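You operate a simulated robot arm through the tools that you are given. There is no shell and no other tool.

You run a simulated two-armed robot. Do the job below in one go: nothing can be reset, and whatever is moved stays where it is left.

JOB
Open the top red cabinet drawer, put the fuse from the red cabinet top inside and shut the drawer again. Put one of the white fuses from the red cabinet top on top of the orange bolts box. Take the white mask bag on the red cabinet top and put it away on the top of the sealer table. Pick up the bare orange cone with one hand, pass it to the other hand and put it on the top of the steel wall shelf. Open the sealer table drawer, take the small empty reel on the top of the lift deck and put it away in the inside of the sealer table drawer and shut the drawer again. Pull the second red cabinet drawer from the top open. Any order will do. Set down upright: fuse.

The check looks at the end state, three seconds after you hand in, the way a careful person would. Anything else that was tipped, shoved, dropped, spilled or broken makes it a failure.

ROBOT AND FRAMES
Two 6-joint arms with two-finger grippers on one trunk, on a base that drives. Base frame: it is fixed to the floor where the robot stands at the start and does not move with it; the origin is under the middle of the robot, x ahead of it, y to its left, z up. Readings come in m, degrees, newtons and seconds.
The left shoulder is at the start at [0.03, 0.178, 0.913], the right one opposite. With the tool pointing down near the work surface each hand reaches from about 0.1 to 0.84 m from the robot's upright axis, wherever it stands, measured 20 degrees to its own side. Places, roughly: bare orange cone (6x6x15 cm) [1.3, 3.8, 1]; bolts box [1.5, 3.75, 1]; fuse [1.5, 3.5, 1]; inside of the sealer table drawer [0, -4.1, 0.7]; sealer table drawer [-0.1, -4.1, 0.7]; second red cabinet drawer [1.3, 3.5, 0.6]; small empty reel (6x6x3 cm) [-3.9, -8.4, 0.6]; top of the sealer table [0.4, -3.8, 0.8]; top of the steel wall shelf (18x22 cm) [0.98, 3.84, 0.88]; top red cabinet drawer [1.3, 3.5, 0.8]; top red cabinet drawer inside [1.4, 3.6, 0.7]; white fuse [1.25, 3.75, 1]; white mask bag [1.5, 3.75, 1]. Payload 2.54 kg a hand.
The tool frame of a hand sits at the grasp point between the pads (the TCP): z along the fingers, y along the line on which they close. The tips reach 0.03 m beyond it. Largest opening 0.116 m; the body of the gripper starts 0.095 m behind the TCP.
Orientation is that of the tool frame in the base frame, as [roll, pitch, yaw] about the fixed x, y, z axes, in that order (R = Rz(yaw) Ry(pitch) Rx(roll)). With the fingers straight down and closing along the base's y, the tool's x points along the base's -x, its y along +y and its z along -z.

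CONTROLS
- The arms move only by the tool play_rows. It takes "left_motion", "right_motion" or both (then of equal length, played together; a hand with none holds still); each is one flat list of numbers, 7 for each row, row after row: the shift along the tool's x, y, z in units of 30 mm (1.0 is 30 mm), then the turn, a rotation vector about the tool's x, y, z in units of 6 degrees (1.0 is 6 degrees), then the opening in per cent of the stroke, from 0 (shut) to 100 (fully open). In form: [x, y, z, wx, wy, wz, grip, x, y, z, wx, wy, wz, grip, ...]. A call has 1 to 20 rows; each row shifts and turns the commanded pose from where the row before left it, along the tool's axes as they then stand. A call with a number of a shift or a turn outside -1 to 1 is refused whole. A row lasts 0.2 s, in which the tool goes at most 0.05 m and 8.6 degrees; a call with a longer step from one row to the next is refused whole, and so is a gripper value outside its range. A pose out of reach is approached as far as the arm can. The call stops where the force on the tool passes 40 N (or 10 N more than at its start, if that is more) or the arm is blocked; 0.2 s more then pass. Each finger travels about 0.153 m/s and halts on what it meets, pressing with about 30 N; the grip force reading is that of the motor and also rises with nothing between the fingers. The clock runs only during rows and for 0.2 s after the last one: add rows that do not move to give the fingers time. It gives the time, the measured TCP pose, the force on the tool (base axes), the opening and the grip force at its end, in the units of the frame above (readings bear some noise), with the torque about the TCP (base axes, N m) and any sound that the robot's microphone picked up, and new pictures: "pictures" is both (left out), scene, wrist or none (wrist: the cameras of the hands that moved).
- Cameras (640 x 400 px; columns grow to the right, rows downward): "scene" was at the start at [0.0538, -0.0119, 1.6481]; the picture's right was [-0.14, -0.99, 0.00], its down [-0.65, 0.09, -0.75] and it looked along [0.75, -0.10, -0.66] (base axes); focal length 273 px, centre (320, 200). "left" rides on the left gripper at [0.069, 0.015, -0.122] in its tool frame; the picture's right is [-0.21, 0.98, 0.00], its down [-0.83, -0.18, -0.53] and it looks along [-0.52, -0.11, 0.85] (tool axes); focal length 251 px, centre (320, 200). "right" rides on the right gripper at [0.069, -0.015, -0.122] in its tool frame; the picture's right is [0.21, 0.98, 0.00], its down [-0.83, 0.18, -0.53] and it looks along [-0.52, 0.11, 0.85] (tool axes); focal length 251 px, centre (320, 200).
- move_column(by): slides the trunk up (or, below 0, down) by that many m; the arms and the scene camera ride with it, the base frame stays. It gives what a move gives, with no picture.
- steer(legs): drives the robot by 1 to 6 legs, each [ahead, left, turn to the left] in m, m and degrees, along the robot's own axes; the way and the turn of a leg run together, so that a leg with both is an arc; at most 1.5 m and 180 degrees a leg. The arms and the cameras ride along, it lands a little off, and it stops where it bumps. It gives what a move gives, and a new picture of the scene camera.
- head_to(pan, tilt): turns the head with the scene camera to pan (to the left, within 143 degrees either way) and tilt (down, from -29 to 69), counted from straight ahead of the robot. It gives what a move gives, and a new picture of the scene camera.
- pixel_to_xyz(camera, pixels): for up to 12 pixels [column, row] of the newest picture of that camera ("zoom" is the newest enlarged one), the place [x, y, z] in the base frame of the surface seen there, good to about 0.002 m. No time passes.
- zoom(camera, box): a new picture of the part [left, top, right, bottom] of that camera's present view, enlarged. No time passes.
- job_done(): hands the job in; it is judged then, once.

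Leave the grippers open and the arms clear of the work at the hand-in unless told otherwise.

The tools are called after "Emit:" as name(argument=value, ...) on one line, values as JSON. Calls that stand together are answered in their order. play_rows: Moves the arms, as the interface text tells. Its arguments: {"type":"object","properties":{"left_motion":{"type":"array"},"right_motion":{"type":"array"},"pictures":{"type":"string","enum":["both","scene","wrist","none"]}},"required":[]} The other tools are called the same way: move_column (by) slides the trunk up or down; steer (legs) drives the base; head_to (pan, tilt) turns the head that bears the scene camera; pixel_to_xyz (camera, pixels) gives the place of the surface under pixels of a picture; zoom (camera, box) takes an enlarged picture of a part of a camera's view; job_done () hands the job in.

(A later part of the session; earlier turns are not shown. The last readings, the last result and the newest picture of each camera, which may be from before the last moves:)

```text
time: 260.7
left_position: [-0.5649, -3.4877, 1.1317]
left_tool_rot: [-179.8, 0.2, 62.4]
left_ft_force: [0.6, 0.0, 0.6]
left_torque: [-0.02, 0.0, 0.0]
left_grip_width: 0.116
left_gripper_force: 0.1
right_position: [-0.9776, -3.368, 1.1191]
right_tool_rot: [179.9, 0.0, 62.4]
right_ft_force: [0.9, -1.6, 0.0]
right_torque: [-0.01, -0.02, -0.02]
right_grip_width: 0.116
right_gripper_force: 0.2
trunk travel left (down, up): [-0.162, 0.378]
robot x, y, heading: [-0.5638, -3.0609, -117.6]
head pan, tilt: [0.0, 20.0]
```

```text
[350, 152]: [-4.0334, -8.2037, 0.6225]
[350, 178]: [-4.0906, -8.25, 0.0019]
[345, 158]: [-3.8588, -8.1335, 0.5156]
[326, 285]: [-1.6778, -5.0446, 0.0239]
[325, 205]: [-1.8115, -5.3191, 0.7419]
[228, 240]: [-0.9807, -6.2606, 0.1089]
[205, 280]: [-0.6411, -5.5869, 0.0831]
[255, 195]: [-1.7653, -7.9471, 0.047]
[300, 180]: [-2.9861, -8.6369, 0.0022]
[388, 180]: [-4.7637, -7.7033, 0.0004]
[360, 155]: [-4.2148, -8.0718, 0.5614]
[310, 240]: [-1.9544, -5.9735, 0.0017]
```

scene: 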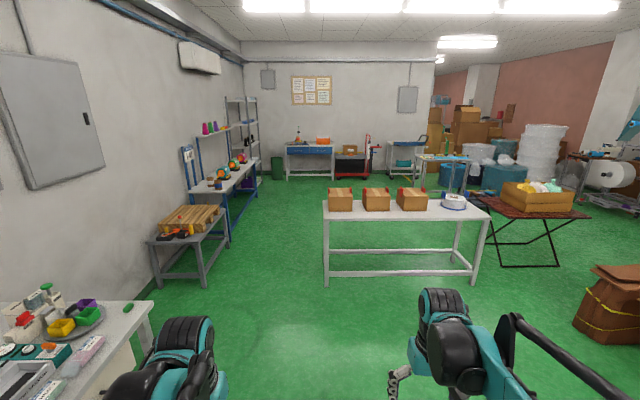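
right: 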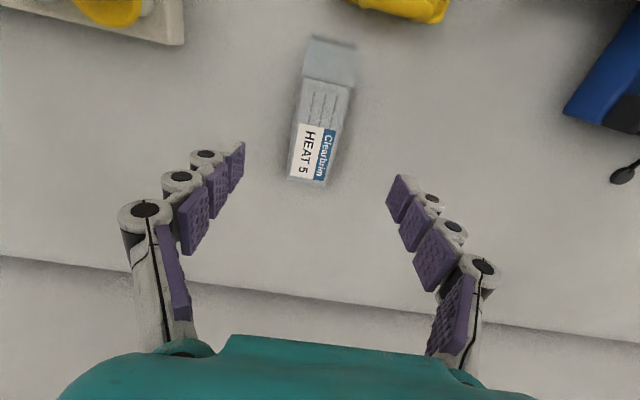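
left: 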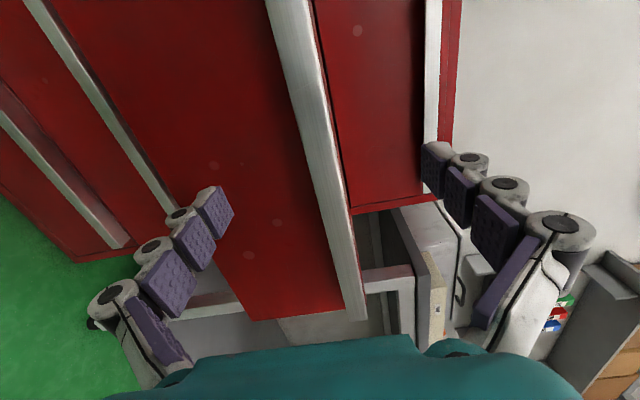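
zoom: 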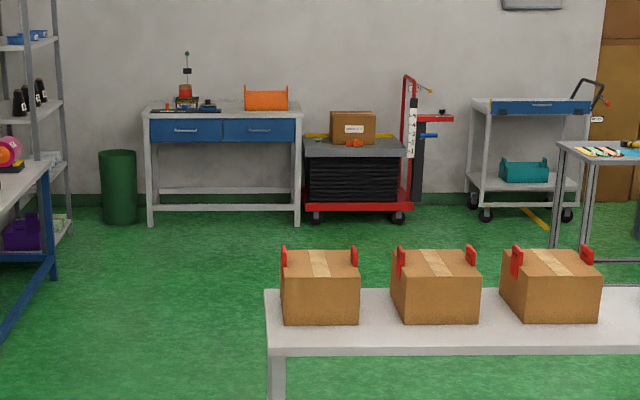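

The lift deck's front is at about u −9.0, v≈0.25, z≈0.6. The route passes between the white box table (corner at v≈0.80) and the block table (v≈1.96), so I'll drive down the middle at v≈1.38 with stops to check.

Emit:
steer(legs=[[1.2, 0.25, 0.4], [0.6, 0.24, 0], [0.4, 0, 0]])

```text
time: 272.2
left_position: [-1.0727, -5.6736, 1.1309]
left_tool_rot: [-179.8, 0.1, 64.5]
left_ft_force: [-0.1, 0.4, -0.4]
left_torque: [0.02, -0.03, 0.04]
left_grip_width: 0.1159
left_gripper_force: 0.0
right_position: [-1.4907, -5.5694, 1.1169]
right_tool_rot: [180.0, 0.1, 64.4]
right_ft_force: [-0.4, -0.1, -0.7]
right_torque: [-0.01, -0.05, -0.02]
right_grip_width: 0.1162
right_gripper_force: 0.0
trunk travel left (down, up): [-0.162, 0.378]
robot x, y, heading: [-1.0919, -5.2447, -115.3]
head pan, tilt: [0.0, 20.0]
```

scene: 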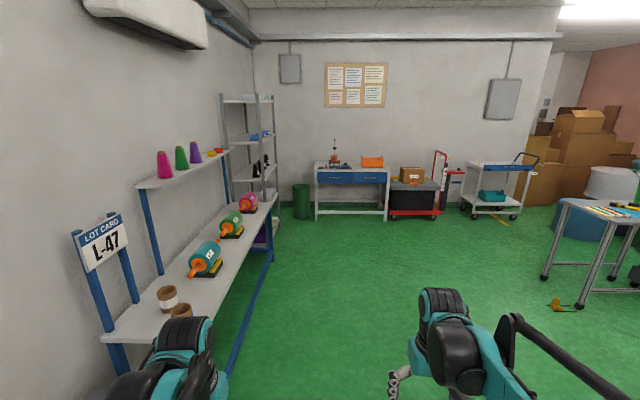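

I'm in the gap. The blue spool bench on the left is close to my left arm's line, so I'll measure it.

Emit:
pixel_to_xyz(camera="scene", pixels=[[180, 310], [110, 335], [215, 295], [272, 250], [245, 315], [277, 200], [390, 185], [415, 175], [412, 182], [395, 212], [440, 212], [560, 275]])

Emit:
zoom(camera="scene", box=[300, 130, 480, 240])

```text
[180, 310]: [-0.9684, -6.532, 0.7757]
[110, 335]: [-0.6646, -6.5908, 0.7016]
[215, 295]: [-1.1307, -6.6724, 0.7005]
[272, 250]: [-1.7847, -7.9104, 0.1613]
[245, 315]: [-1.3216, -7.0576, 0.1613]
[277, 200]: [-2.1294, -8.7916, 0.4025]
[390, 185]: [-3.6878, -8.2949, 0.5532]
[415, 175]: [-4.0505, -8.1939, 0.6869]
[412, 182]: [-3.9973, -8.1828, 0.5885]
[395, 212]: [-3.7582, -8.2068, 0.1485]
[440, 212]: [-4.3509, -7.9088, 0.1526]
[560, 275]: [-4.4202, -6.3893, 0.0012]
```

```text
3.56 times, centred on (390, 185) of scene
```

zoom: 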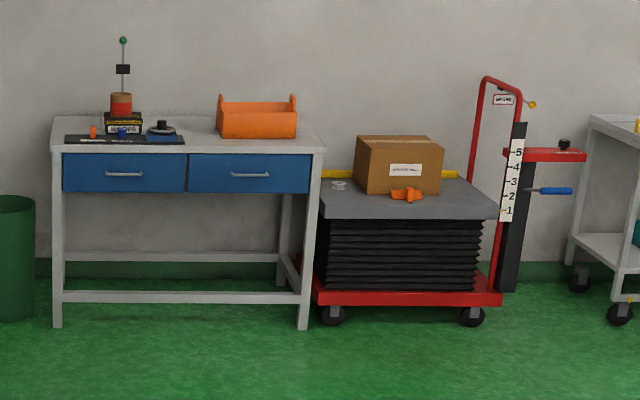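

The deck's left front corner is at (u −9.07, v 0.48) and a small ring-like reel lies left of the cardboard box. I'll straighten and drive up to about 0.8 m from the deck.

Emit:
steer(legs=[[1.1, 0, -1.7], [1.1, -0.5, 0], [0.8, -0.5, 0]])

Emit:
head_to(pan=0, tilt=42)

```text
time: 288.0
left_position: [-3.3608, -7.843, 1.1322]
left_tool_rot: [-179.8, 0.2, 61.7]
left_ft_force: [-0.2, 0.3, -0.7]
left_torque: [0.0, 0.0, 0.01]
left_grip_width: 0.1161
left_gripper_force: 0.0
right_position: [-3.7737, -7.7168, 1.1178]
right_tool_rot: [180.0, 0.1, 61.5]
right_ft_force: [0.0, -0.6, -0.6]
right_torque: [0.0, 0.03, 0.04]
right_grip_width: 0.116
right_gripper_force: 0.1
trunk travel left (down, up): [-0.162, 0.378]
robot x, y, heading: [-3.3591, -7.4143, -118.3]
head pan, tilt: [0.0, 20.0]
```

scene: 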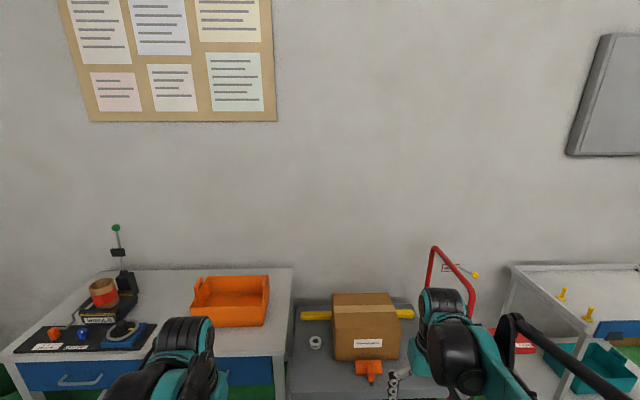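

```text
time: 288.8
left_position: [-3.362, -7.8414, 1.1316]
left_tool_rot: [-179.8, 0.2, 61.7]
left_ft_force: [0.9, 0.3, -0.6]
left_torque: [0.02, 0.01, -0.02]
left_grip_width: 0.116
left_gripper_force: 0.1
right_position: [-3.7731, -7.7162, 1.1167]
right_tool_rot: [179.9, 0.2, 61.6]
right_ft_force: [-0.7, -0.6, -0.2]
right_torque: [-0.02, 0.03, 0.02]
right_grip_width: 0.1159
right_gripper_force: 0.0
trunk travel left (down, up): [-0.162, 0.378]
robot x, y, heading: [-3.3568, -7.4132, -118.3]
head pan, tilt: [0.0, 42.0]
```

scene: 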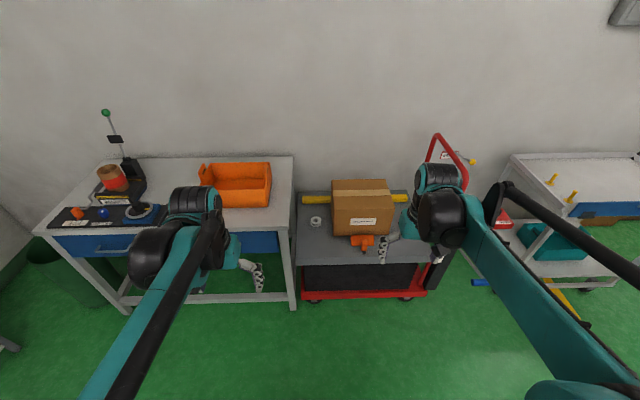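

The reel is at about (315,221). Zooming on it and measuring.

Emit:
zoom(camera="scene", box=[280, 175, 420, 270])

Emit:
pixel_to_xyz(camera="scene", pixels=[[315, 219], [315, 224], [310, 222], [320, 222], [305, 240], [325, 240], [300, 205], [315, 210], [335, 200], [297, 250], [345, 250]])

```text
4.21 times, centred on (350, 222) of scene
```

zoom: 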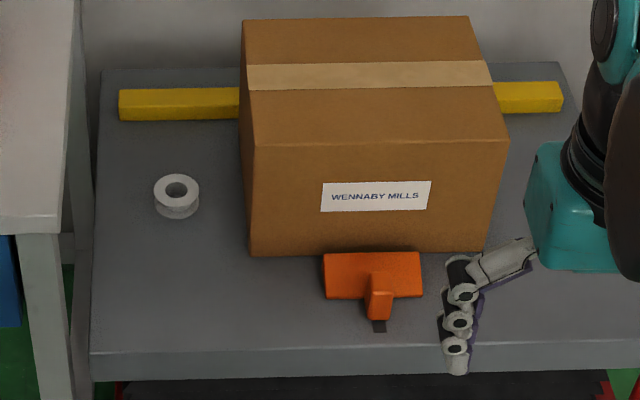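

```text
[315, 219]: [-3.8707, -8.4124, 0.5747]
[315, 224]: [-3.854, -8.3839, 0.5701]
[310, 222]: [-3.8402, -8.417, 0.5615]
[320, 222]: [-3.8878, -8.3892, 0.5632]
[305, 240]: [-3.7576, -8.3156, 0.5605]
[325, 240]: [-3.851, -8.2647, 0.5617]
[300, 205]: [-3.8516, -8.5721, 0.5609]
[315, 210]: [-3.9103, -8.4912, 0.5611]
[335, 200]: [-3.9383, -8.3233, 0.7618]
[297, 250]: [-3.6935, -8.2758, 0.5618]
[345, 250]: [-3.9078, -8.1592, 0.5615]
```

Reel centre is at (−3.865, −8.405), the deck at z=0.561, and the box's left side about 10 cm to the right of the reel's centre. I'll raise the left hand out of the way, drive forward 0.35 m and square up, then lower the trunk.

Emit:
play_rows(left_motion=[0.3, -0.2, -1, 0, 0, 0, 100, 0.3, -0.2, -1, 0, 0, 0, 100, 0.3, -0.2, -1, 0, 0, 0, 100, 0.3, -0.2, -1, 0, 0, 0, 100, 0.3, -0.2, -1, 0, 0, 0, 100, 0.3, -0.2, -1, 0, 0, 0, 100, 0.3, -0.2, -1, 0, 0, 0, 100], pictures="none")

Emit:
steer(legs=[[0.35, 0.03, 1.3]])

Emit:
head_to(pan=0, tilt=55)

```text
time: 290.4
left_position: [-3.3671, -7.7667, 1.3422]
left_tool_rot: [-179.7, 0.2, 61.7]
left_ft_force: [-1.2, -0.8, -0.3]
left_torque: [-0.03, 0.02, 0.0]
left_grip_width: 0.116
left_gripper_force: 0.0
right_position: [-3.7741, -7.7167, 1.1194]
right_tool_rot: [180.0, 0.2, 61.6]
right_ft_force: [-0.8, 0.0, 0.2]
right_torque: [-0.01, -0.01, 0.01]
right_grip_width: 0.116
right_gripper_force: 0.0
trunk travel left (down, up): [-0.162, 0.378]
robot x, y, heading: [-3.3594, -7.4144, -118.4]
head pan, tilt: [0.0, 42.0]
```

```text
time: 292.7
left_position: [-3.4942, -8.0908, 1.3424]
left_tool_rot: [-179.8, 0.2, 63.1]
left_ft_force: [-0.2, -1.0, 0.4]
left_torque: [0.01, 0.01, 0.01]
left_grip_width: 0.1162
left_gripper_force: 0.1
right_position: [-3.9011, -8.0518, 1.118]
right_tool_rot: [180.0, 0.1, 63.1]
right_ft_force: [-0.6, -0.4, 0.0]
right_torque: [0.05, -0.01, -0.04]
right_grip_width: 0.1161
right_gripper_force: 0.0
trunk travel left (down, up): [-0.162, 0.378]
robot x, y, heading: [-3.4979, -7.7379, -116.8]
head pan, tilt: [0.0, 42.0]
```

scene: 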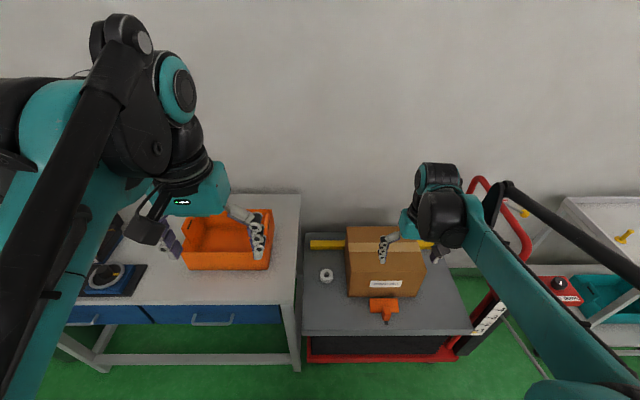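

```text
time: 293.5
left_position: [-3.4936, -8.0895, 1.3419]
left_tool_rot: [-179.8, 0.2, 63.1]
left_ft_force: [-0.4, -0.3, -0.5]
left_torque: [0.0, 0.0, 0.02]
left_grip_width: 0.1162
left_gripper_force: 0.0
right_position: [-3.9004, -8.0501, 1.1172]
right_tool_rot: [180.0, 0.2, 63.0]
right_ft_force: [-0.6, -0.3, -0.3]
right_torque: [-0.01, 0.0, 0.0]
right_grip_width: 0.1163
right_gripper_force: 0.0
trunk travel left (down, up): [-0.162, 0.378]
robot x, y, heading: [-3.4911, -7.7392, -116.7]
head pan, tilt: [0.0, 55.0]
```

scene: 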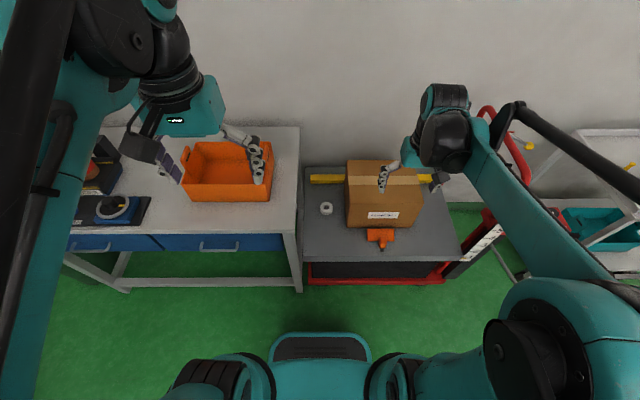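

Now lowering the trunk 0.155 m and moving the right hand over the reel, staying above the box's top.

Emit:
move_column(by=-0.155)

Emit:
play_rows(right_motion=[-0.6, 1, 0, 0, 0, 0, 90, -0.7, 1, 0, 0, 0, 0, 90, -0.8, 1, 0.2, 0, 0, 0, 90, -0.9, 1, 0.3, 0, 0, 0, 90, -1, 0.9, 0.4, 0, 0, 0, 90, -1, 0.8, 0.5, 0, 0, 0, 90, -1, 0.72, 0.5, 0, 0, 0, 90, -1, 0, 0.5, 0, 0, 0, 90, -1, 0, 0.5, 0, 0, 0, 90, -1, 0, 0.5, 0, 0, 0, 90, -1, 0, 0.3, 0, 0, 0, 90, 0, 0, 0, 0, 0, 0, 90], pictures="both")

```text
time: 295.2
left_position: [-3.4945, -8.0906, 1.1856]
left_tool_rot: [-179.8, 0.2, 63.1]
left_ft_force: [0.7, 1.1, 0.0]
left_torque: [0.03, 0.06, 0.01]
left_grip_width: 0.1159
left_gripper_force: 0.0
right_position: [-3.9019, -8.0513, 0.9632]
right_tool_rot: [-180.0, 0.1, 63.0]
right_ft_force: [-0.2, -1.4, -0.2]
right_torque: [-0.01, 0.01, -0.01]
right_grip_width: 0.1163
right_gripper_force: 0.2
trunk travel left (down, up): [-0.007, 0.533]
robot x, y, heading: [-3.4996, -7.7369, -116.8]
head pan, tilt: [0.0, 55.0]
```

```text
time: 297.9
left_position: [-3.4936, -8.0902, 1.1867]
left_tool_rot: [-179.8, 0.2, 63.1]
left_ft_force: [0.3, 0.6, 0.0]
left_torque: [-0.02, -0.02, 0.03]
left_grip_width: 0.1159
left_gripper_force: 0.1
right_position: [-3.8654, -8.4061, 0.8515]
right_tool_rot: [180.0, 0.2, 63.0]
right_ft_force: [0.2, 0.2, -0.1]
right_torque: [-0.02, 0.02, -0.03]
right_grip_width: 0.1045
right_gripper_force: 0.0
trunk travel left (down, up): [-0.007, 0.533]
robot x, y, heading: [-3.4948, -7.7361, -117.1]
head pan, tilt: [0.0, 55.0]
```

scene: 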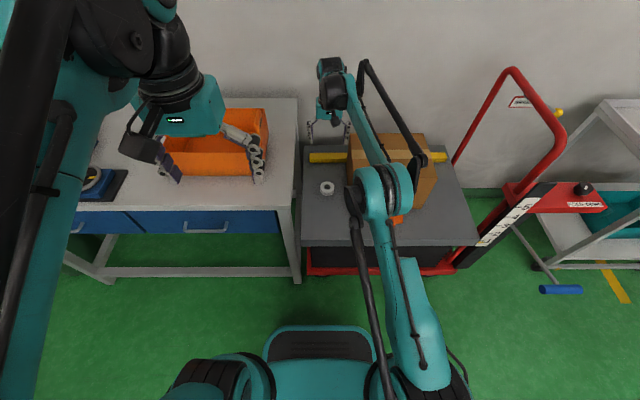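
right: 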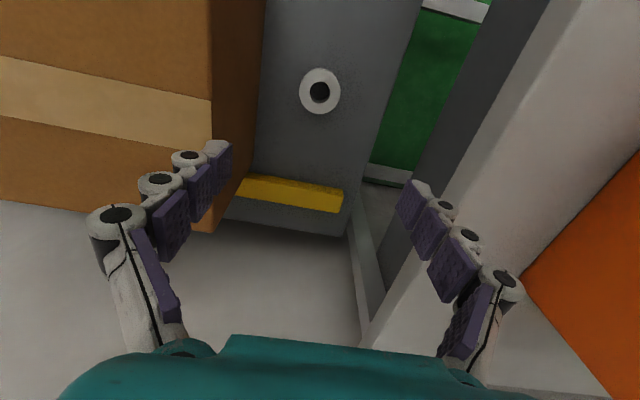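

The reel is seen at (320,92). I'll measure it, the box's side and the table edge from the wrist camera before descending between them.

Emit:
pixel_to_xyz(camera="right", pixels=[[320, 78], [308, 95], [335, 95], [320, 108], [320, 92], [212, 150], [212, 100], [500, 150], [420, 260], [545, 60], [290, 190], [370, 200]])

```text
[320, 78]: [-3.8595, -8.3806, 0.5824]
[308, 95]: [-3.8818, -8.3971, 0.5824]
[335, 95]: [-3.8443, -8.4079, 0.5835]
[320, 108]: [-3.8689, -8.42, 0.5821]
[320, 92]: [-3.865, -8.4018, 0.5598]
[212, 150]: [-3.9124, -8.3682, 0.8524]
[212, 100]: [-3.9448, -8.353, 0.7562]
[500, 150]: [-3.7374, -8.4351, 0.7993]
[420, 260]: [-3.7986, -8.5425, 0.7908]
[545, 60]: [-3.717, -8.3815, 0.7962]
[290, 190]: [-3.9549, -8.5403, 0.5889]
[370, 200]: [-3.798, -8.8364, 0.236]
```

The reel is 22 mm high with its centre at (−3.865, −8.402). The box side is at v 0.278 and the table edge at 0.495, so a part-open gripper fits between. Descending to z≈0.66 first.

Emit:
play_rows(right_motion=[0.13, -0.05, 0.7, 0, 0, 0, 70, 0, 0, 0.9, 0, 0, 0, 70, 0, 0, 1, 0, 0, 0, 70, 0, 0, 1, 0, 0, 0, 70, 0, 0, 1, 0, 0, 0, 70, 0, 0, 1, 0, 0, 0, 70, 0, 0, 0.8, 0, 0, 0, 70, 0, 0, 0, 0, 0, 0, 70], pictures="both")

```text
time: 299.6
left_position: [-3.4943, -8.0898, 1.1868]
left_tool_rot: [-179.9, 0.2, 63.1]
left_ft_force: [-0.1, 0.1, 0.1]
left_torque: [0.0, -0.01, -0.01]
left_grip_width: 0.116
left_gripper_force: 0.0
right_position: [-3.8672, -8.399, 0.6614]
right_tool_rot: [180.0, 0.1, 63.0]
right_ft_force: [0.2, 0.2, 0.0]
right_torque: [0.0, -0.01, -0.04]
right_grip_width: 0.0812
right_gripper_force: 0.0
trunk travel left (down, up): [-0.007, 0.533]
robot x, y, heading: [-3.4959, -7.7349, -117.1]
head pan, tilt: [0.0, 55.0]
```

scene: 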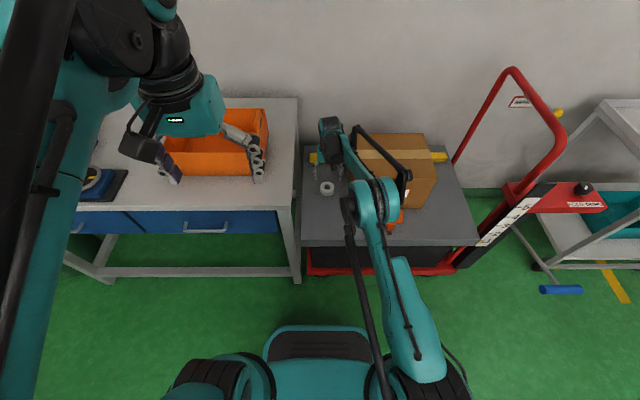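
right: 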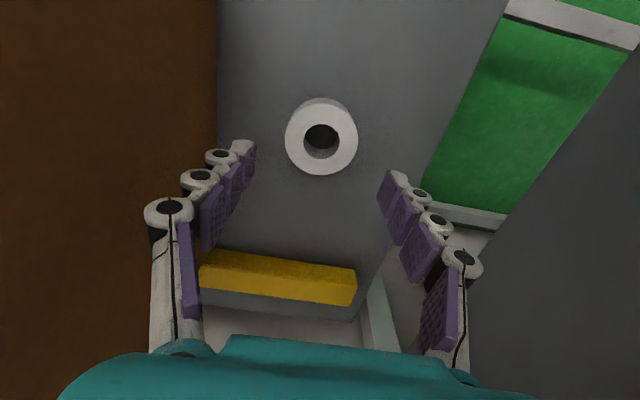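

I'll check the forearm's height above the box before the last few centimetres.

Emit:
pixel_to_xyz(camera="scene", pixels=[[375, 190], [360, 170], [345, 150], [385, 155], [405, 190], [400, 165], [430, 150], [380, 240], [332, 130]])

Emit:
pixel_to_xyz(camera="right", pixels=[[321, 137], [321, 105], [290, 137], [355, 137], [321, 170]])

```text
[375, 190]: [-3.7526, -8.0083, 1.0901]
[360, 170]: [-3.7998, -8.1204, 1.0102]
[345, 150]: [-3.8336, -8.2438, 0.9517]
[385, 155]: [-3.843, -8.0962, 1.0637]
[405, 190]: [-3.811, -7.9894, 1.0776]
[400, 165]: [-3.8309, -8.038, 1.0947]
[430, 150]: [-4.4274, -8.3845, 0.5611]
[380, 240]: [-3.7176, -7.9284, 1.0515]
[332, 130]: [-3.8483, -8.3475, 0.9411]
```

```text
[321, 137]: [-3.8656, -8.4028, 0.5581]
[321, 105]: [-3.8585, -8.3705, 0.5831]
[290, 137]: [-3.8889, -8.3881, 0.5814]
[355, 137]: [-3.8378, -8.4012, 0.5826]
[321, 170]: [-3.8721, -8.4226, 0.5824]
```

The forearm is well above the box. I'll descend the final 6.7 cm and close on the reel.

Emit:
play_rows(right_motion=[0, 0.04, 0.8, 0, 0, 0, 70, 0, 0, 0.8, 0, 0, 0, 70, 0, 0, 0.63, 0, 0, 0, 70, 0, 0, 0, 0, 0, 0, 70, 0, 0, 0, 0, 0, 0, 0, 0, 0, 0, 0, 0, 0, 0, 0, 0, 0, 0, 0, 0, 0, 0, 0, 0, 0, 0, 0, 0], pictures="wrist")

```text
time: 301.4
left_position: [-3.4938, -8.0908, 1.187]
left_tool_rot: [-179.8, 0.2, 63.1]
left_ft_force: [1.0, 0.2, -1.0]
left_torque: [0.0, -0.03, 0.0]
left_grip_width: 0.1162
left_gripper_force: 0.1
right_position: [-3.8642, -8.3959, 0.5969]
right_tool_rot: [180.0, 0.1, 63.0]
right_ft_force: [-0.4, 0.0, 0.8]
right_torque: [0.01, 0.0, -0.02]
right_grip_width: 0.0582
right_gripper_force: 30.2
right hand out of reach, approached as far as the arm can: row 3
trunk travel left (down, up): [-0.007, 0.533]
robot x, y, heading: [-3.4928, -7.7364, -116.9]
head pan, tilt: [0.0, 55.0]
```

right: 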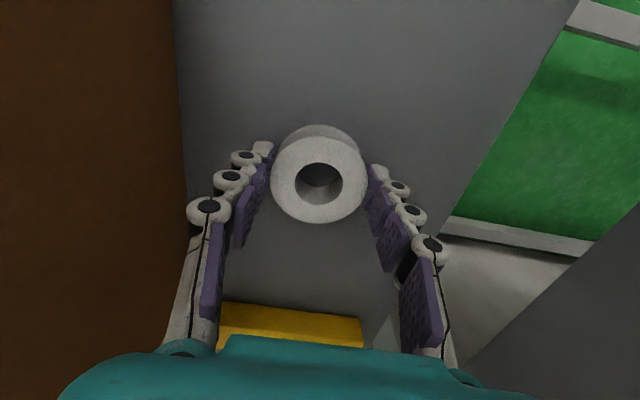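

Gripped at 58 mm, 30 N. Lifting slowly.

Emit:
play_rows(right_motion=[0, 0, -0.3, 0, 0, 0, 0, 0, 0, -0.6, 0, 0, 0, 0, 0, 0, -0.8, 0, 0, 0, 0, 0, 0, -0.8, 0, 0, 0, 0, 0, 0, -0.8, 0, 0, 0, 0, 0, 0, -0.8, 0, 0, 0, 0, 0, 0, -0.8, 0, 0, 0, 0, 0, 0, -0.8, 0, 0, 0, 0, 0, 0, -0.8, 0, 0, 0, 0, 0, 0, -0.8, 0, 0, 0, 0], pictures="both")

```text
time: 303.6
left_position: [-3.4928, -8.0896, 1.1872]
left_tool_rot: [-179.8, 0.2, 63.1]
left_ft_force: [0.2, 0.5, -0.1]
left_torque: [-0.03, 0.01, 0.01]
left_grip_width: 0.1159
left_gripper_force: 0.0
right_position: [-3.8618, -8.3963, 0.8159]
right_tool_rot: [-180.0, 0.1, 63.0]
right_ft_force: [-0.4, -0.5, -1.2]
right_torque: [0.04, 0.02, -0.01]
right_grip_width: 0.0582
right_gripper_force: 29.5
trunk travel left (down, up): [-0.007, 0.533]
robot x, y, heading: [-3.4942, -7.7349, -116.9]
head pan, tilt: [0.0, 55.0]
```

scene: 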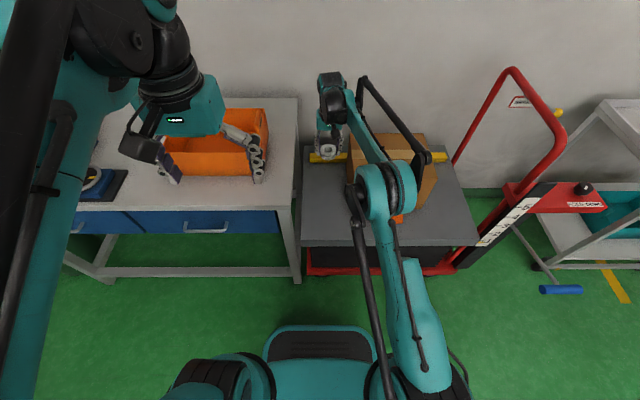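
right: 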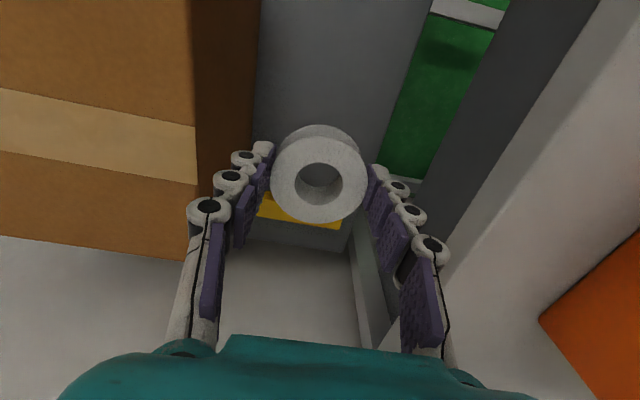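

The reel is held. I'll raise it, pull it back over the free floor, raise the trunk, and drive back in reverse along the same lane.

Emit:
play_rows(right_motion=[0, 0, -0.8, 0, 0, 0, 0, 0, 0, -0.9, 0, 0, 0, 0, 0.4, 0, -0.9, 0, 0, 0, 0, 0.9, 0, -0.4, 0, 0, 0, 0, 1, -0.4, 0, 0, 0, 0, 0, 1, -0.6, 0, 0, 0, 0, 0, 1, -0.6, 0, 0, 0, 0, 0, 1, -0.6, 0, 0, 0, 0, 0, 1, -0.6, 0, 0, 0, 0, 0, 1, -0.6, 0, 0, 0, 0, 0, 1, -0.6, 0, 0, 0, 0, 0, 1, -0.6, 0, 0, 0, 0, 0], pictures="none")

Emit:
move_column(by=0.25)

Emit:
steer(legs=[[-0.8, 0.5, 0], [-1.1, 0.5, 0]])

```text
time: 306.2
left_position: [-3.4927, -8.0894, 1.1866]
left_tool_rot: [-179.7, 0.2, 63.1]
left_ft_force: [0.4, -0.1, -0.3]
left_torque: [0.0, -0.04, 0.03]
left_grip_width: 0.1162
left_gripper_force: 0.0
right_position: [-3.8582, -8.0811, 0.9074]
right_tool_rot: [-179.9, 0.2, 63.1]
right_ft_force: [0.8, 0.2, -0.7]
right_torque: [-0.05, 0.04, 0.02]
right_grip_width: 0.0583
right_gripper_force: 30.0
trunk travel left (down, up): [-0.007, 0.533]
robot x, y, heading: [-3.4941, -7.7385, -117.2]
head pan, tilt: [0.0, 55.0]
```

```text
time: 308.8
left_position: [-3.4939, -8.09, 1.4349]
left_tool_rot: [-179.7, 0.2, 63.2]
left_ft_force: [-0.3, 0.5, -0.5]
left_torque: [-0.01, -0.03, -0.01]
left_grip_width: 0.116
left_gripper_force: 0.0
right_position: [-3.8581, -8.0826, 1.1564]
right_tool_rot: [180.0, 0.1, 63.0]
right_ft_force: [0.4, -0.1, -0.2]
right_torque: [-0.02, 0.04, -0.02]
right_grip_width: 0.0581
right_gripper_force: 29.7
trunk travel left (down, up): [-0.257, 0.283]
robot x, y, heading: [-3.4915, -7.7386, -117.2]
head pan, tilt: [0.0, 55.0]
```

```text
time: 319.6
left_position: [-1.7253, -6.8428, 1.4374]
left_tool_rot: [-179.8, 0.2, 61.8]
left_ft_force: [0.3, 0.5, 0.1]
left_torque: [-0.01, 0.01, -0.01]
left_grip_width: 0.1161
left_gripper_force: 0.1
right_position: [-2.0886, -6.8287, 1.1567]
right_tool_rot: [-179.9, 0.3, 61.8]
right_ft_force: [0.5, -0.2, -0.1]
right_torque: [-0.02, 0.05, -0.03]
right_grip_width: 0.058
right_gripper_force: 30.0
trunk travel left (down, up): [-0.257, 0.283]
robot x, y, heading: [-1.717, -6.4901, -118.1]
head pan, tilt: [0.0, 55.0]
```

scene: 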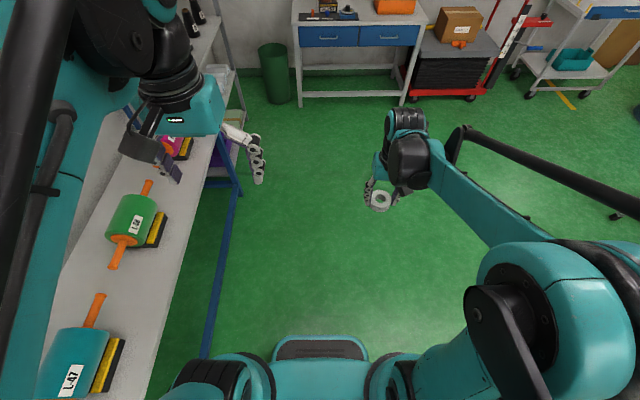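

On track (u −6.56, v 1.42). Continuing in reverse through the gap and up beside the sealer table.

Emit:
steer(legs=[[-1.1, -0.05, 1.0], [-0.9, -0.1, 0], [-0.5, -0.38, 0]])

```text
time: 332.8
left_position: [-1.0447, -4.369, 1.4362]
left_tool_rot: [-179.8, 0.2, 62.6]
left_ft_force: [-1.6, 0.3, -0.3]
left_torque: [-0.02, -0.02, -0.01]
left_grip_width: 0.1161
left_gripper_force: 0.0
right_position: [-1.409, -4.3585, 1.1567]
right_tool_rot: [-179.9, 0.2, 62.4]
right_ft_force: [0.1, 1.1, -0.2]
right_torque: [-0.03, 0.02, 0.03]
right_grip_width: 0.0581
right_gripper_force: 30.2
trunk travel left (down, up): [-0.257, 0.283]
robot x, y, heading: [-1.0416, -4.0144, -117.8]
head pan, tilt: [0.0, 55.0]
```

scene: 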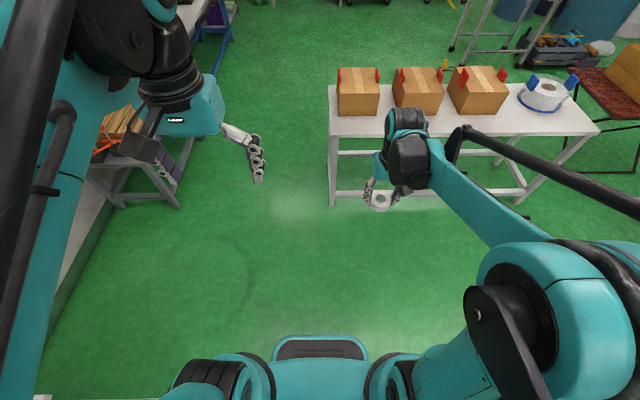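

Back beside the sealer table at (u −4.05, v 0.89). I'll turn left to face it, slide left 0.3 m in front of the drawer, and back off a little.

Emit:
steer(legs=[[0, 0, 90.6], [-0.1, 0.3, 0]])

Emit:
head_to(pan=0, tilt=42)

```text
time: 338.7
left_position: [-0.6398, -3.705, 1.4364]
left_tool_rot: [-179.8, 0.3, 152.7]
left_ft_force: [-0.5, -0.2, -1.2]
left_torque: [-0.04, -0.04, -0.03]
left_grip_width: 0.1163
left_gripper_force: 0.1
right_position: [-0.6482, -4.0689, 1.1568]
right_tool_rot: [-179.9, 0.1, 152.7]
right_ft_force: [-0.1, 0.3, 0.6]
right_torque: [-0.03, 0.0, -0.03]
right_grip_width: 0.0578
right_gripper_force: 30.1
trunk travel left (down, up): [-0.257, 0.283]
robot x, y, heading: [-0.9965, -3.7035, -27.4]
head pan, tilt: [0.0, 55.0]
```

scene: 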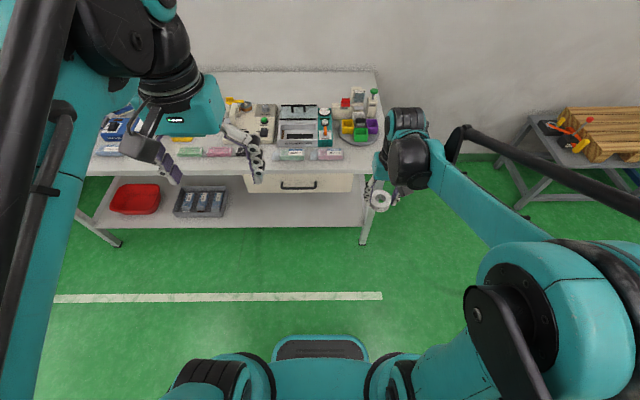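

```text
time: 339.5
left_position: [-0.6397, -3.7058, 1.4369]
left_tool_rot: [-179.7, 0.2, 152.8]
left_ft_force: [-0.3, 0.2, 0.4]
left_torque: [0.0, -0.02, 0.05]
left_grip_width: 0.1158
left_gripper_force: 0.1
right_position: [-0.6483, -4.0682, 1.1555]
right_tool_rot: [-180.0, 0.1, 152.6]
right_ft_force: [-1.1, -0.2, 0.0]
right_torque: [0.02, 0.0, 0.02]
right_grip_width: 0.0578
right_gripper_force: 29.5
trunk travel left (down, up): [-0.257, 0.283]
robot x, y, heading: [-0.9911, -3.7023, -27.1]
head pan, tilt: [0.0, 42.0]
```

scene: 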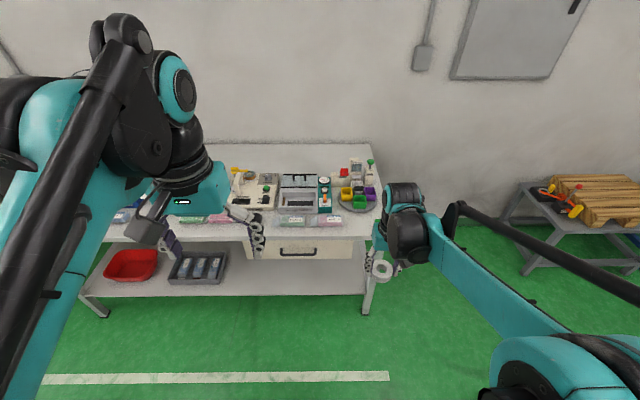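

Zooming on the drawer and its black handle at about (297,250).

Emit:
zoom(camera="scene", box=[235, 200, 365, 275])

Emit:
pixel_to_xyz(camera="scene", pixels=[[297, 251], [282, 249], [313, 250], [300, 250], [260, 245], [260, 255], [340, 243], [340, 256], [297, 240], [297, 260], [300, 236], [300, 232]])

```text
4.92 times, centred on (300, 238) of scene
```

zoom: 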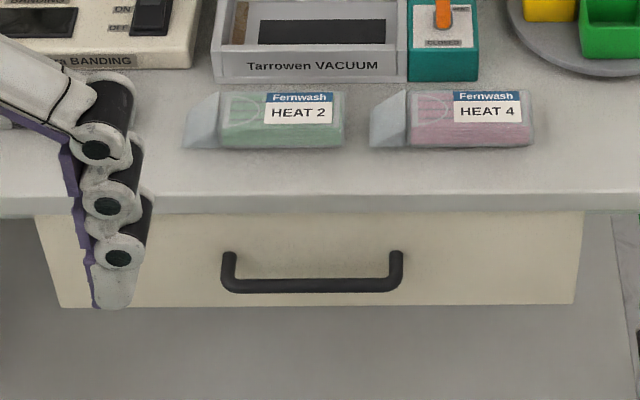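

```text
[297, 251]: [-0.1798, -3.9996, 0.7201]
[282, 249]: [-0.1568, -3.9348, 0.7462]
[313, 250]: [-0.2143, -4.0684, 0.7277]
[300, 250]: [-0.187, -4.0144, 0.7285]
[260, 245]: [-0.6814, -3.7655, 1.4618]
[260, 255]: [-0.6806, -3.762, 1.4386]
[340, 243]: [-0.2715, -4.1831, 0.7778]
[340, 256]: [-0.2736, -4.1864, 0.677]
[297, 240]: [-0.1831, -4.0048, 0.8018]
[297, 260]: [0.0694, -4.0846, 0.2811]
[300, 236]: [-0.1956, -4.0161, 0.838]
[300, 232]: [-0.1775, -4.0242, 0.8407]
```

I'll measure the handle bar against the drawer face in this enlarged view.

Emit:
pixel_to_xyz(camera="zoom", pixels=[[310, 280], [310, 285], [310, 290], [260, 285], [360, 284], [228, 256], [397, 254], [310, 265], [310, 240], [310, 298], [480, 290], [480, 235]])

```text
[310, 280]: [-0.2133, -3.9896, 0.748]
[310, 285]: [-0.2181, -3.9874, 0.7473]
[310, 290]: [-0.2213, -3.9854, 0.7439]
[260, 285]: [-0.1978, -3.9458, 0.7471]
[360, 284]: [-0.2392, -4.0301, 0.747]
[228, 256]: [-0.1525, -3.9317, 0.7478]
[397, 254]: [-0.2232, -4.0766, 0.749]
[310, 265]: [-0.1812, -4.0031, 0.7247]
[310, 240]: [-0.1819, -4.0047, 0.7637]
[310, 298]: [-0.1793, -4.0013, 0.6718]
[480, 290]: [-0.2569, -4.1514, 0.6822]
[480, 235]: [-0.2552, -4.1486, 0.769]
```

The handle bar is at u −3.653, v 1.616, z≈0.744, 4 cm in front of the face. The table edge above it limits the finger opening, so I'll straddle it at about 50%. First I'll lower the trunk and bring the left hand forward.

Emit:
move_column(by=-0.245)

Emit:
play_rows(left_motion=[-0.98, -0.154, 0.2, 0, 0, 0, 60, -0.98, -0.154, 0.6, 0, 0, 0, 60, -0.98, -0.154, 0.6, 0, 0, 0, 60, -0.98, -0.154, 0.6, 0, 0, 0, 60, -0.98, -0.154, 0.6, 0, 0, 0, 60, -0.98, -0.154, 0.6, 0, 0, 0, 60, -0.98, -0.154, 0.6, 0, 0, 0, 60, -0.98, -0.154, 0.6, 0, 0, 0, 60, -0.98, -0.154, 0.6, 0, 0, 0, 60, -0.98, -0.154, 0.7, 0, 0, 0, 60, -0.98, -0.154, 0.7, 0, 0, 0, 60, -0.98, -0.154, 0.7, 0, 0, 0, 60, -0.98, -0.154, 0.7, 0, 0, 0, 60], pictures="scene")

```text
time: 342.0
left_position: [-0.6396, -3.7044, 1.1924]
left_tool_rot: [-179.8, 0.2, 152.8]
left_ft_force: [-0.5, -0.6, 0.1]
left_torque: [-0.01, 0.02, 0.0]
left_grip_width: 0.1161
left_gripper_force: 0.1
right_position: [-0.649, -4.0682, 0.9106]
right_tool_rot: [-180.0, 0.1, 152.7]
right_ft_force: [-0.7, 0.9, -0.3]
right_torque: [-0.03, 0.02, 0.02]
right_grip_width: 0.058
right_gripper_force: 29.5
trunk travel left (down, up): [-0.012, 0.528]
robot x, y, heading: [-0.9952, -3.7063, -27.3]
head pan, tilt: [0.0, 42.0]
```

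```text
time: 344.8
left_position: [-0.3265, -3.9353, 0.9608]
left_tool_rot: [-179.8, 0.2, 152.7]
left_ft_force: [0.6, 0.3, -1.3]
left_torque: [0.03, 0.01, -0.02]
left_grip_width: 0.0693
left_gripper_force: 0.1
right_position: [-0.6481, -4.069, 0.9102]
right_tool_rot: [-179.9, 0.1, 152.7]
right_ft_force: [0.5, 0.1, -0.7]
right_torque: [0.01, 0.02, -0.02]
right_grip_width: 0.0578
right_gripper_force: 29.6
trunk travel left (down, up): [-0.012, 0.528]
robot x, y, heading: [-0.9922, -3.7036, -27.2]
head pan, tilt: [0.0, 42.0]
```

scene: 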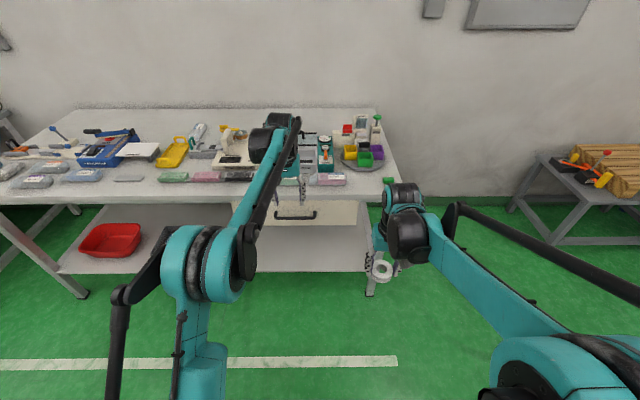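

Left hand is at v≈1.50, in line with the handle. Rotating it to point forward with vertical closing.

Emit:
play_rows(left_motion=[0, 0, 0, -0.77, -0.77, 0.77, 60, 0, 0, 0, -0.77, -0.77, 0.77, 60, 0, 0, 0, -0.77, -0.77, 0.77, 60, 0, 0, 0, -0.77, -0.77, 0.77, 60, 0, 0, 0, -0.77, -0.77, 0.77, 60, 0, 0, 0, -0.77, -0.77, 0.77, 60, 0, 0, 0, -0.77, -0.77, 0.77, 60, 0, 0, 0, -0.77, -0.77, 0.77, 60, 0, 0, 0, -0.77, -0.77, 0.77, 60, 0, 0, 0, -0.77, -0.77, 0.77, 60, 0, 0, 0, -0.77, -0.77, 0.77, 60, 0, 0, 0, -0.77, -0.77, 0.77, 60, 0, 0, 0, -0.77, -0.77, 0.77, 60, 0, 0, 0, -0.77, -0.77, 0.77, 60, 0, 0, 0, -0.77, -0.77, 0.77, 60], pictures="both")

```text
time: 348.0
left_position: [-0.3263, -3.9319, 0.9589]
left_tool_rot: [89.8, 0.1, 62.7]
left_ft_force: [-0.4, -0.1, 0.1]
left_torque: [0.01, 0.01, 0.02]
left_grip_width: 0.0694
left_gripper_force: 0.0
right_position: [-0.6473, -4.0694, 0.9118]
right_tool_rot: [179.9, 0.1, 152.7]
right_ft_force: [0.3, 0.6, 0.5]
right_torque: [0.04, 0.01, 0.01]
right_grip_width: 0.0577
right_gripper_force: 30.3
trunk travel left (down, up): [-0.012, 0.528]
robot x, y, heading: [-0.9944, -3.702, -27.3]
head pan, tilt: [0.0, 42.0]
```

scene: 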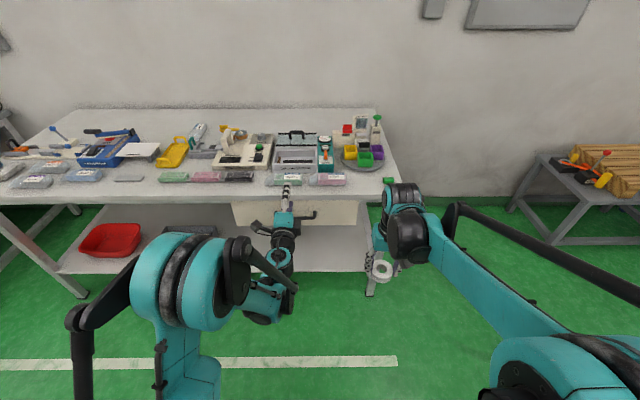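
left: 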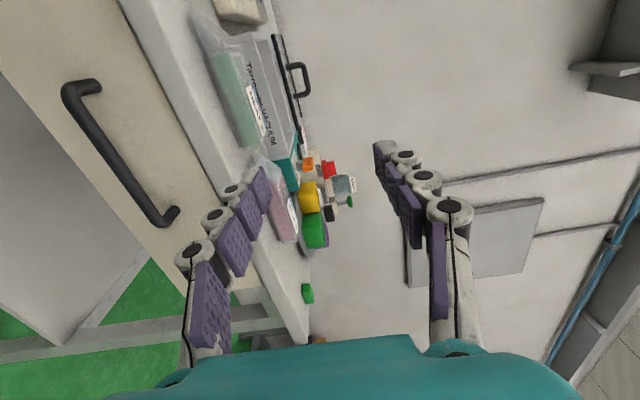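

Pose reached exactly. Lowering 21.5 cm to handle height while easing forward 4 cm.

Emit:
play_rows(left_motion=[0, -0.9, 0.17, 0, 0, 0, 60, 0, -0.9, 0.17, 0, 0, 0, 60, 0, -0.9, 0.17, 0, 0, 0, 60, 0, -0.9, 0.17, 0, 0, 0, 60, 0, -0.9, 0.17, 0, 0, 0, 60, 0, -0.9, 0.17, 0, 0, 0, 60, 0, -0.9, 0.17, 0, 0, 0, 55, 0, -0.86, 0.17, 0, 0, 0, 55, 0, 0, 0, 0, 0, 0, 55], pictures="both")

Emit:
zoom(camera="scene", box=[225, 180, 365, 265])

```text
time: 350.0
left_position: [-0.259, -3.9744, 0.7638]
left_tool_rot: [89.7, 0.1, 62.8]
left_ft_force: [-0.3, 0.2, 0.3]
left_torque: [0.01, 0.04, 0.01]
left_grip_width: 0.0638
left_gripper_force: 0.0
left hand out of reach, approached as far as the arm can: row 4, 5, 6, 7, 8
right_position: [-0.6492, -4.0685, 0.9117]
right_tool_rot: [-179.9, 0.1, 152.7]
right_ft_force: [-0.3, 0.2, -0.9]
right_torque: [0.01, 0.04, -0.06]
right_grip_width: 0.0577
right_gripper_force: 30.4
trunk travel left (down, up): [-0.012, 0.528]
robot x, y, heading: [-0.9979, -3.7015, -27.4]
head pan, tilt: [0.0, 42.0]
```

scene: 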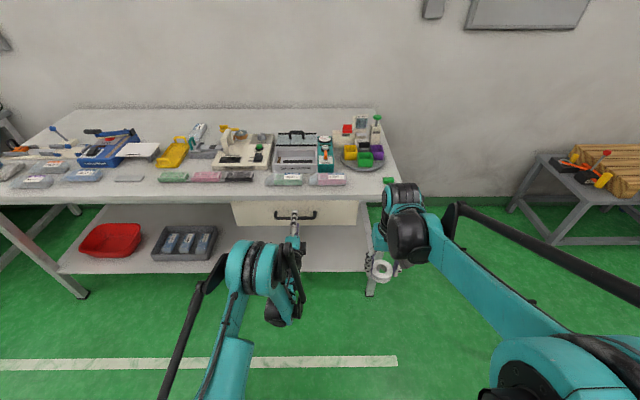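
left: 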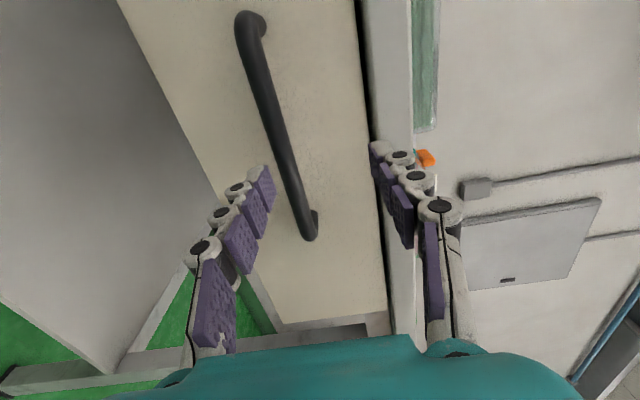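

```text
4.57 times, centred on (295, 222) of scene
```

zoom: 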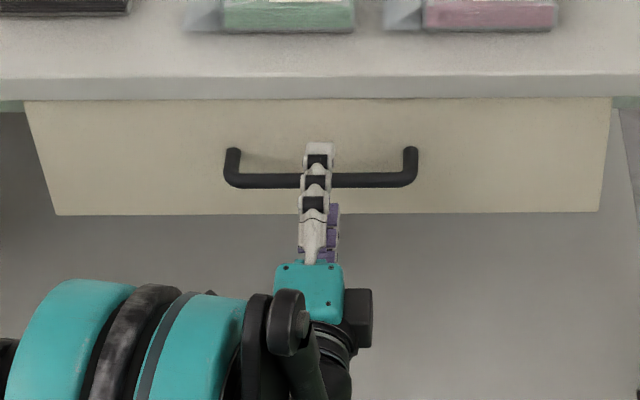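

At v=1.574, z=0.764. I'll ease down 2 cm and forward 3.8 cm so that the bar sits between the fingers.

Emit:
play_rows(left_motion=[0, -0.33, 0.2, 0, 0, 0, 55, 0, -0.33, 0.2, 0, 0, 0, 55, 0, 0, 0.3, 0, 0, 0, 55, 0, 0, 0.3, 0, 0, 0, 55, 0, 0, 0.25, 0, 0, 0, 55, 0, 0, 0, 0, 0, 0, 55], pictures="wrist")

```text
time: 351.4
left_position: [-0.2263, -3.9897, 0.7449]
left_tool_rot: [89.9, 0.1, 62.7]
left_ft_force: [0.1, 0.1, 0.2]
left_torque: [0.01, -0.03, 0.02]
left_grip_width: 0.0638
left_gripper_force: 0.1
right_position: [-0.6476, -4.0681, 0.9115]
right_tool_rot: [180.0, 0.1, 152.7]
right_ft_force: [1.2, -0.1, 0.2]
right_torque: [-0.01, 0.02, 0.06]
right_grip_width: 0.0575
right_gripper_force: 29.4
trunk travel left (down, up): [-0.012, 0.528]
robot x, y, heading: [-0.994, -3.7027, -27.4]
head pan, tilt: [0.0, 42.0]
```

left: 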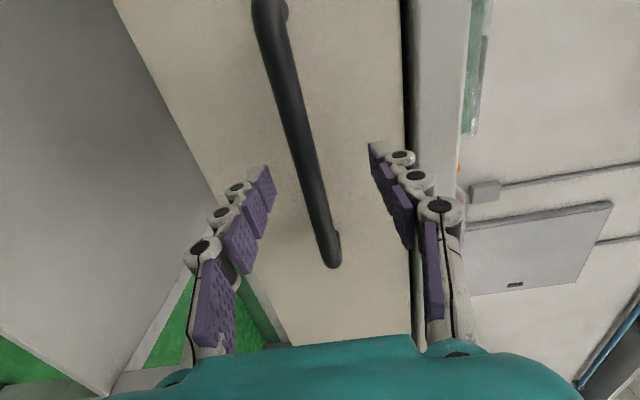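

The bar is between the fingers (v=1.610, z=0.745). Closing.

Emit:
play_rows(left_motion=[0, 0, 0, 0, 0, 0, 0, 0, 0, 0, 0, 0, 0, 0, 0, 0, 0, 0, 0, 0, 0, 0, 0, 0, 0, 0, 0, 0], pictures="wrist")

```text
time: 351.9
left_position: [-0.227, -3.9913, 0.7402]
left_tool_rot: [90.0, 0.3, 62.8]
left_ft_force: [-0.7, 0.2, -26.7]
left_torque: [0.3, 0.16, 0.05]
left_grip_width: 0.0128
left_gripper_force: 30.2
right_position: [-0.6462, -4.0707, 0.911]
right_tool_rot: [-179.9, 0.0, 152.8]
right_ft_force: [0.5, -0.4, -0.4]
right_torque: [0.0, 0.0, 0.0]
right_grip_width: 0.0572
right_gripper_force: 29.9
trunk travel left (down, up): [-0.012, 0.528]
robot x, y, heading: [-0.9919, -3.7012, -27.3]
head pan, tilt: [0.0, 42.0]
stopped in row 2 (left hand): the force on the tool passed its limit at 55 N (the readings are from after the stop); the commanded pose is now the measured one
```

left: 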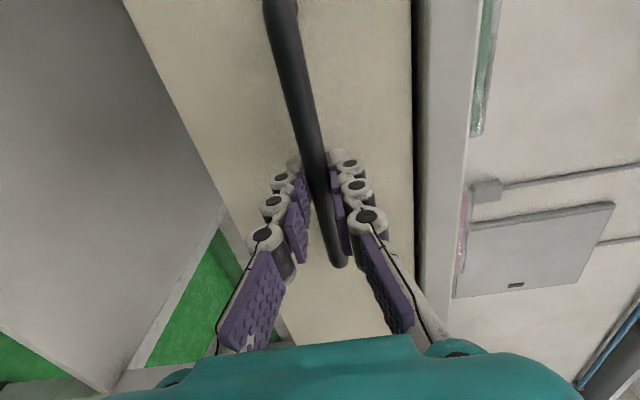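

The bar is gripped (13 mm). I'll let it settle one moment, then pull by driving back 0.10 m.

Emit:
play_rows(left_motion=[0, 0, 0, 0, 0, 0, 0, 0, 0, 0, 0, 0, 0, 0], pictures="none")

Emit:
steer(legs=[[-0.1, 0, 0]])

```text
time: 352.5
left_position: [-0.2257, -3.9908, 0.7398]
left_tool_rot: [89.9, 0.4, 62.8]
left_ft_force: [-3.9, 2.4, -37.4]
left_torque: [0.35, 0.26, -0.07]
left_grip_width: 0.0125
left_gripper_force: 39.7
right_position: [-0.6472, -4.0695, 0.9095]
right_tool_rot: [-179.9, 0.0, 152.8]
right_ft_force: [0.8, -0.5, -0.4]
right_torque: [0.02, 0.0, -0.01]
right_grip_width: 0.0579
right_gripper_force: 29.8
trunk travel left (down, up): [-0.012, 0.528]
robot x, y, heading: [-0.996, -3.7007, -27.3]
head pan, tilt: [0.0, 42.0]
```

```text
time: 353.6
left_position: [-0.3048, -3.9531, 0.7404]
left_tool_rot: [90.0, 0.3, 62.8]
left_ft_force: [-0.7, 0.4, -20.2]
left_torque: [0.28, 0.13, 0.18]
left_grip_width: 0.0127
left_gripper_force: 39.6
right_position: [-0.7241, -4.0302, 0.9101]
right_tool_rot: [-180.0, 0.1, 152.8]
right_ft_force: [-0.6, -0.3, -0.2]
right_torque: [-0.02, 0.0, -0.02]
right_grip_width: 0.0577
right_gripper_force: 30.0
trunk travel left (down, up): [-0.012, 0.528]
robot x, y, heading: [-1.0713, -3.6624, -27.1]
head pan, tilt: [0.0, 42.0]
stopped in leg 1: the force on the tool passed its limit at 50 N (the readings are from after the stop); the commanded pose is now the measured one
```

scene: 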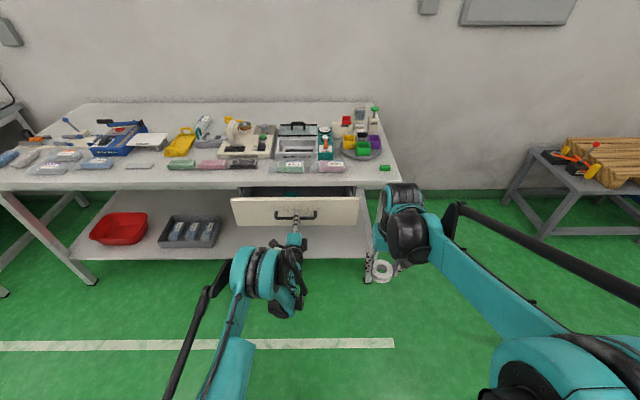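

The drawer is out ~8.5 cm; the drive stopped on vertical load (the handle is pulling my hand down). I'll ease the hand down 2 mm to relieve it and read again.

Emit:
play_rows(left_motion=[0, -0.06, 0, 0, 0, 0, 0, 0, 0, 0, 0, 0, 0, 0], pictures="wrist")

```text
time: 354.2
left_position: [-0.3058, -3.9512, 0.7396]
left_tool_rot: [89.9, 0.2, 62.8]
left_ft_force: [2.8, 1.2, -8.0]
left_torque: [0.22, -0.03, -0.33]
left_grip_width: 0.0127
left_gripper_force: 40.0
right_position: [-0.7251, -4.0291, 0.9112]
right_tool_rot: [-179.9, 0.1, 152.9]
right_ft_force: [1.4, -0.1, -0.5]
right_torque: [0.01, 0.02, 0.01]
right_grip_width: 0.0576
right_gripper_force: 30.0
trunk travel left (down, up): [-0.012, 0.528]
robot x, y, heading: [-1.0663, -3.6623, -27.1]
head pan, tilt: [0.0, 42.0]
```

left: 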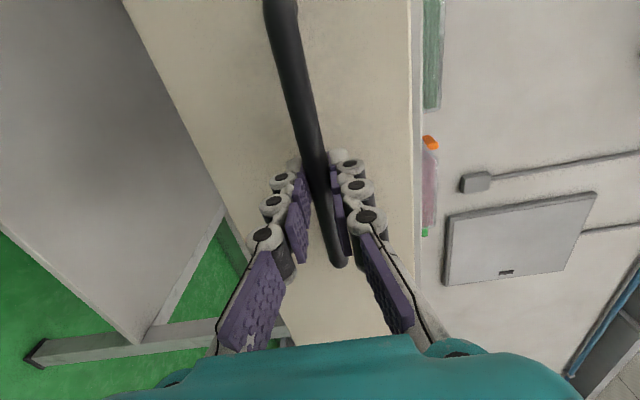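

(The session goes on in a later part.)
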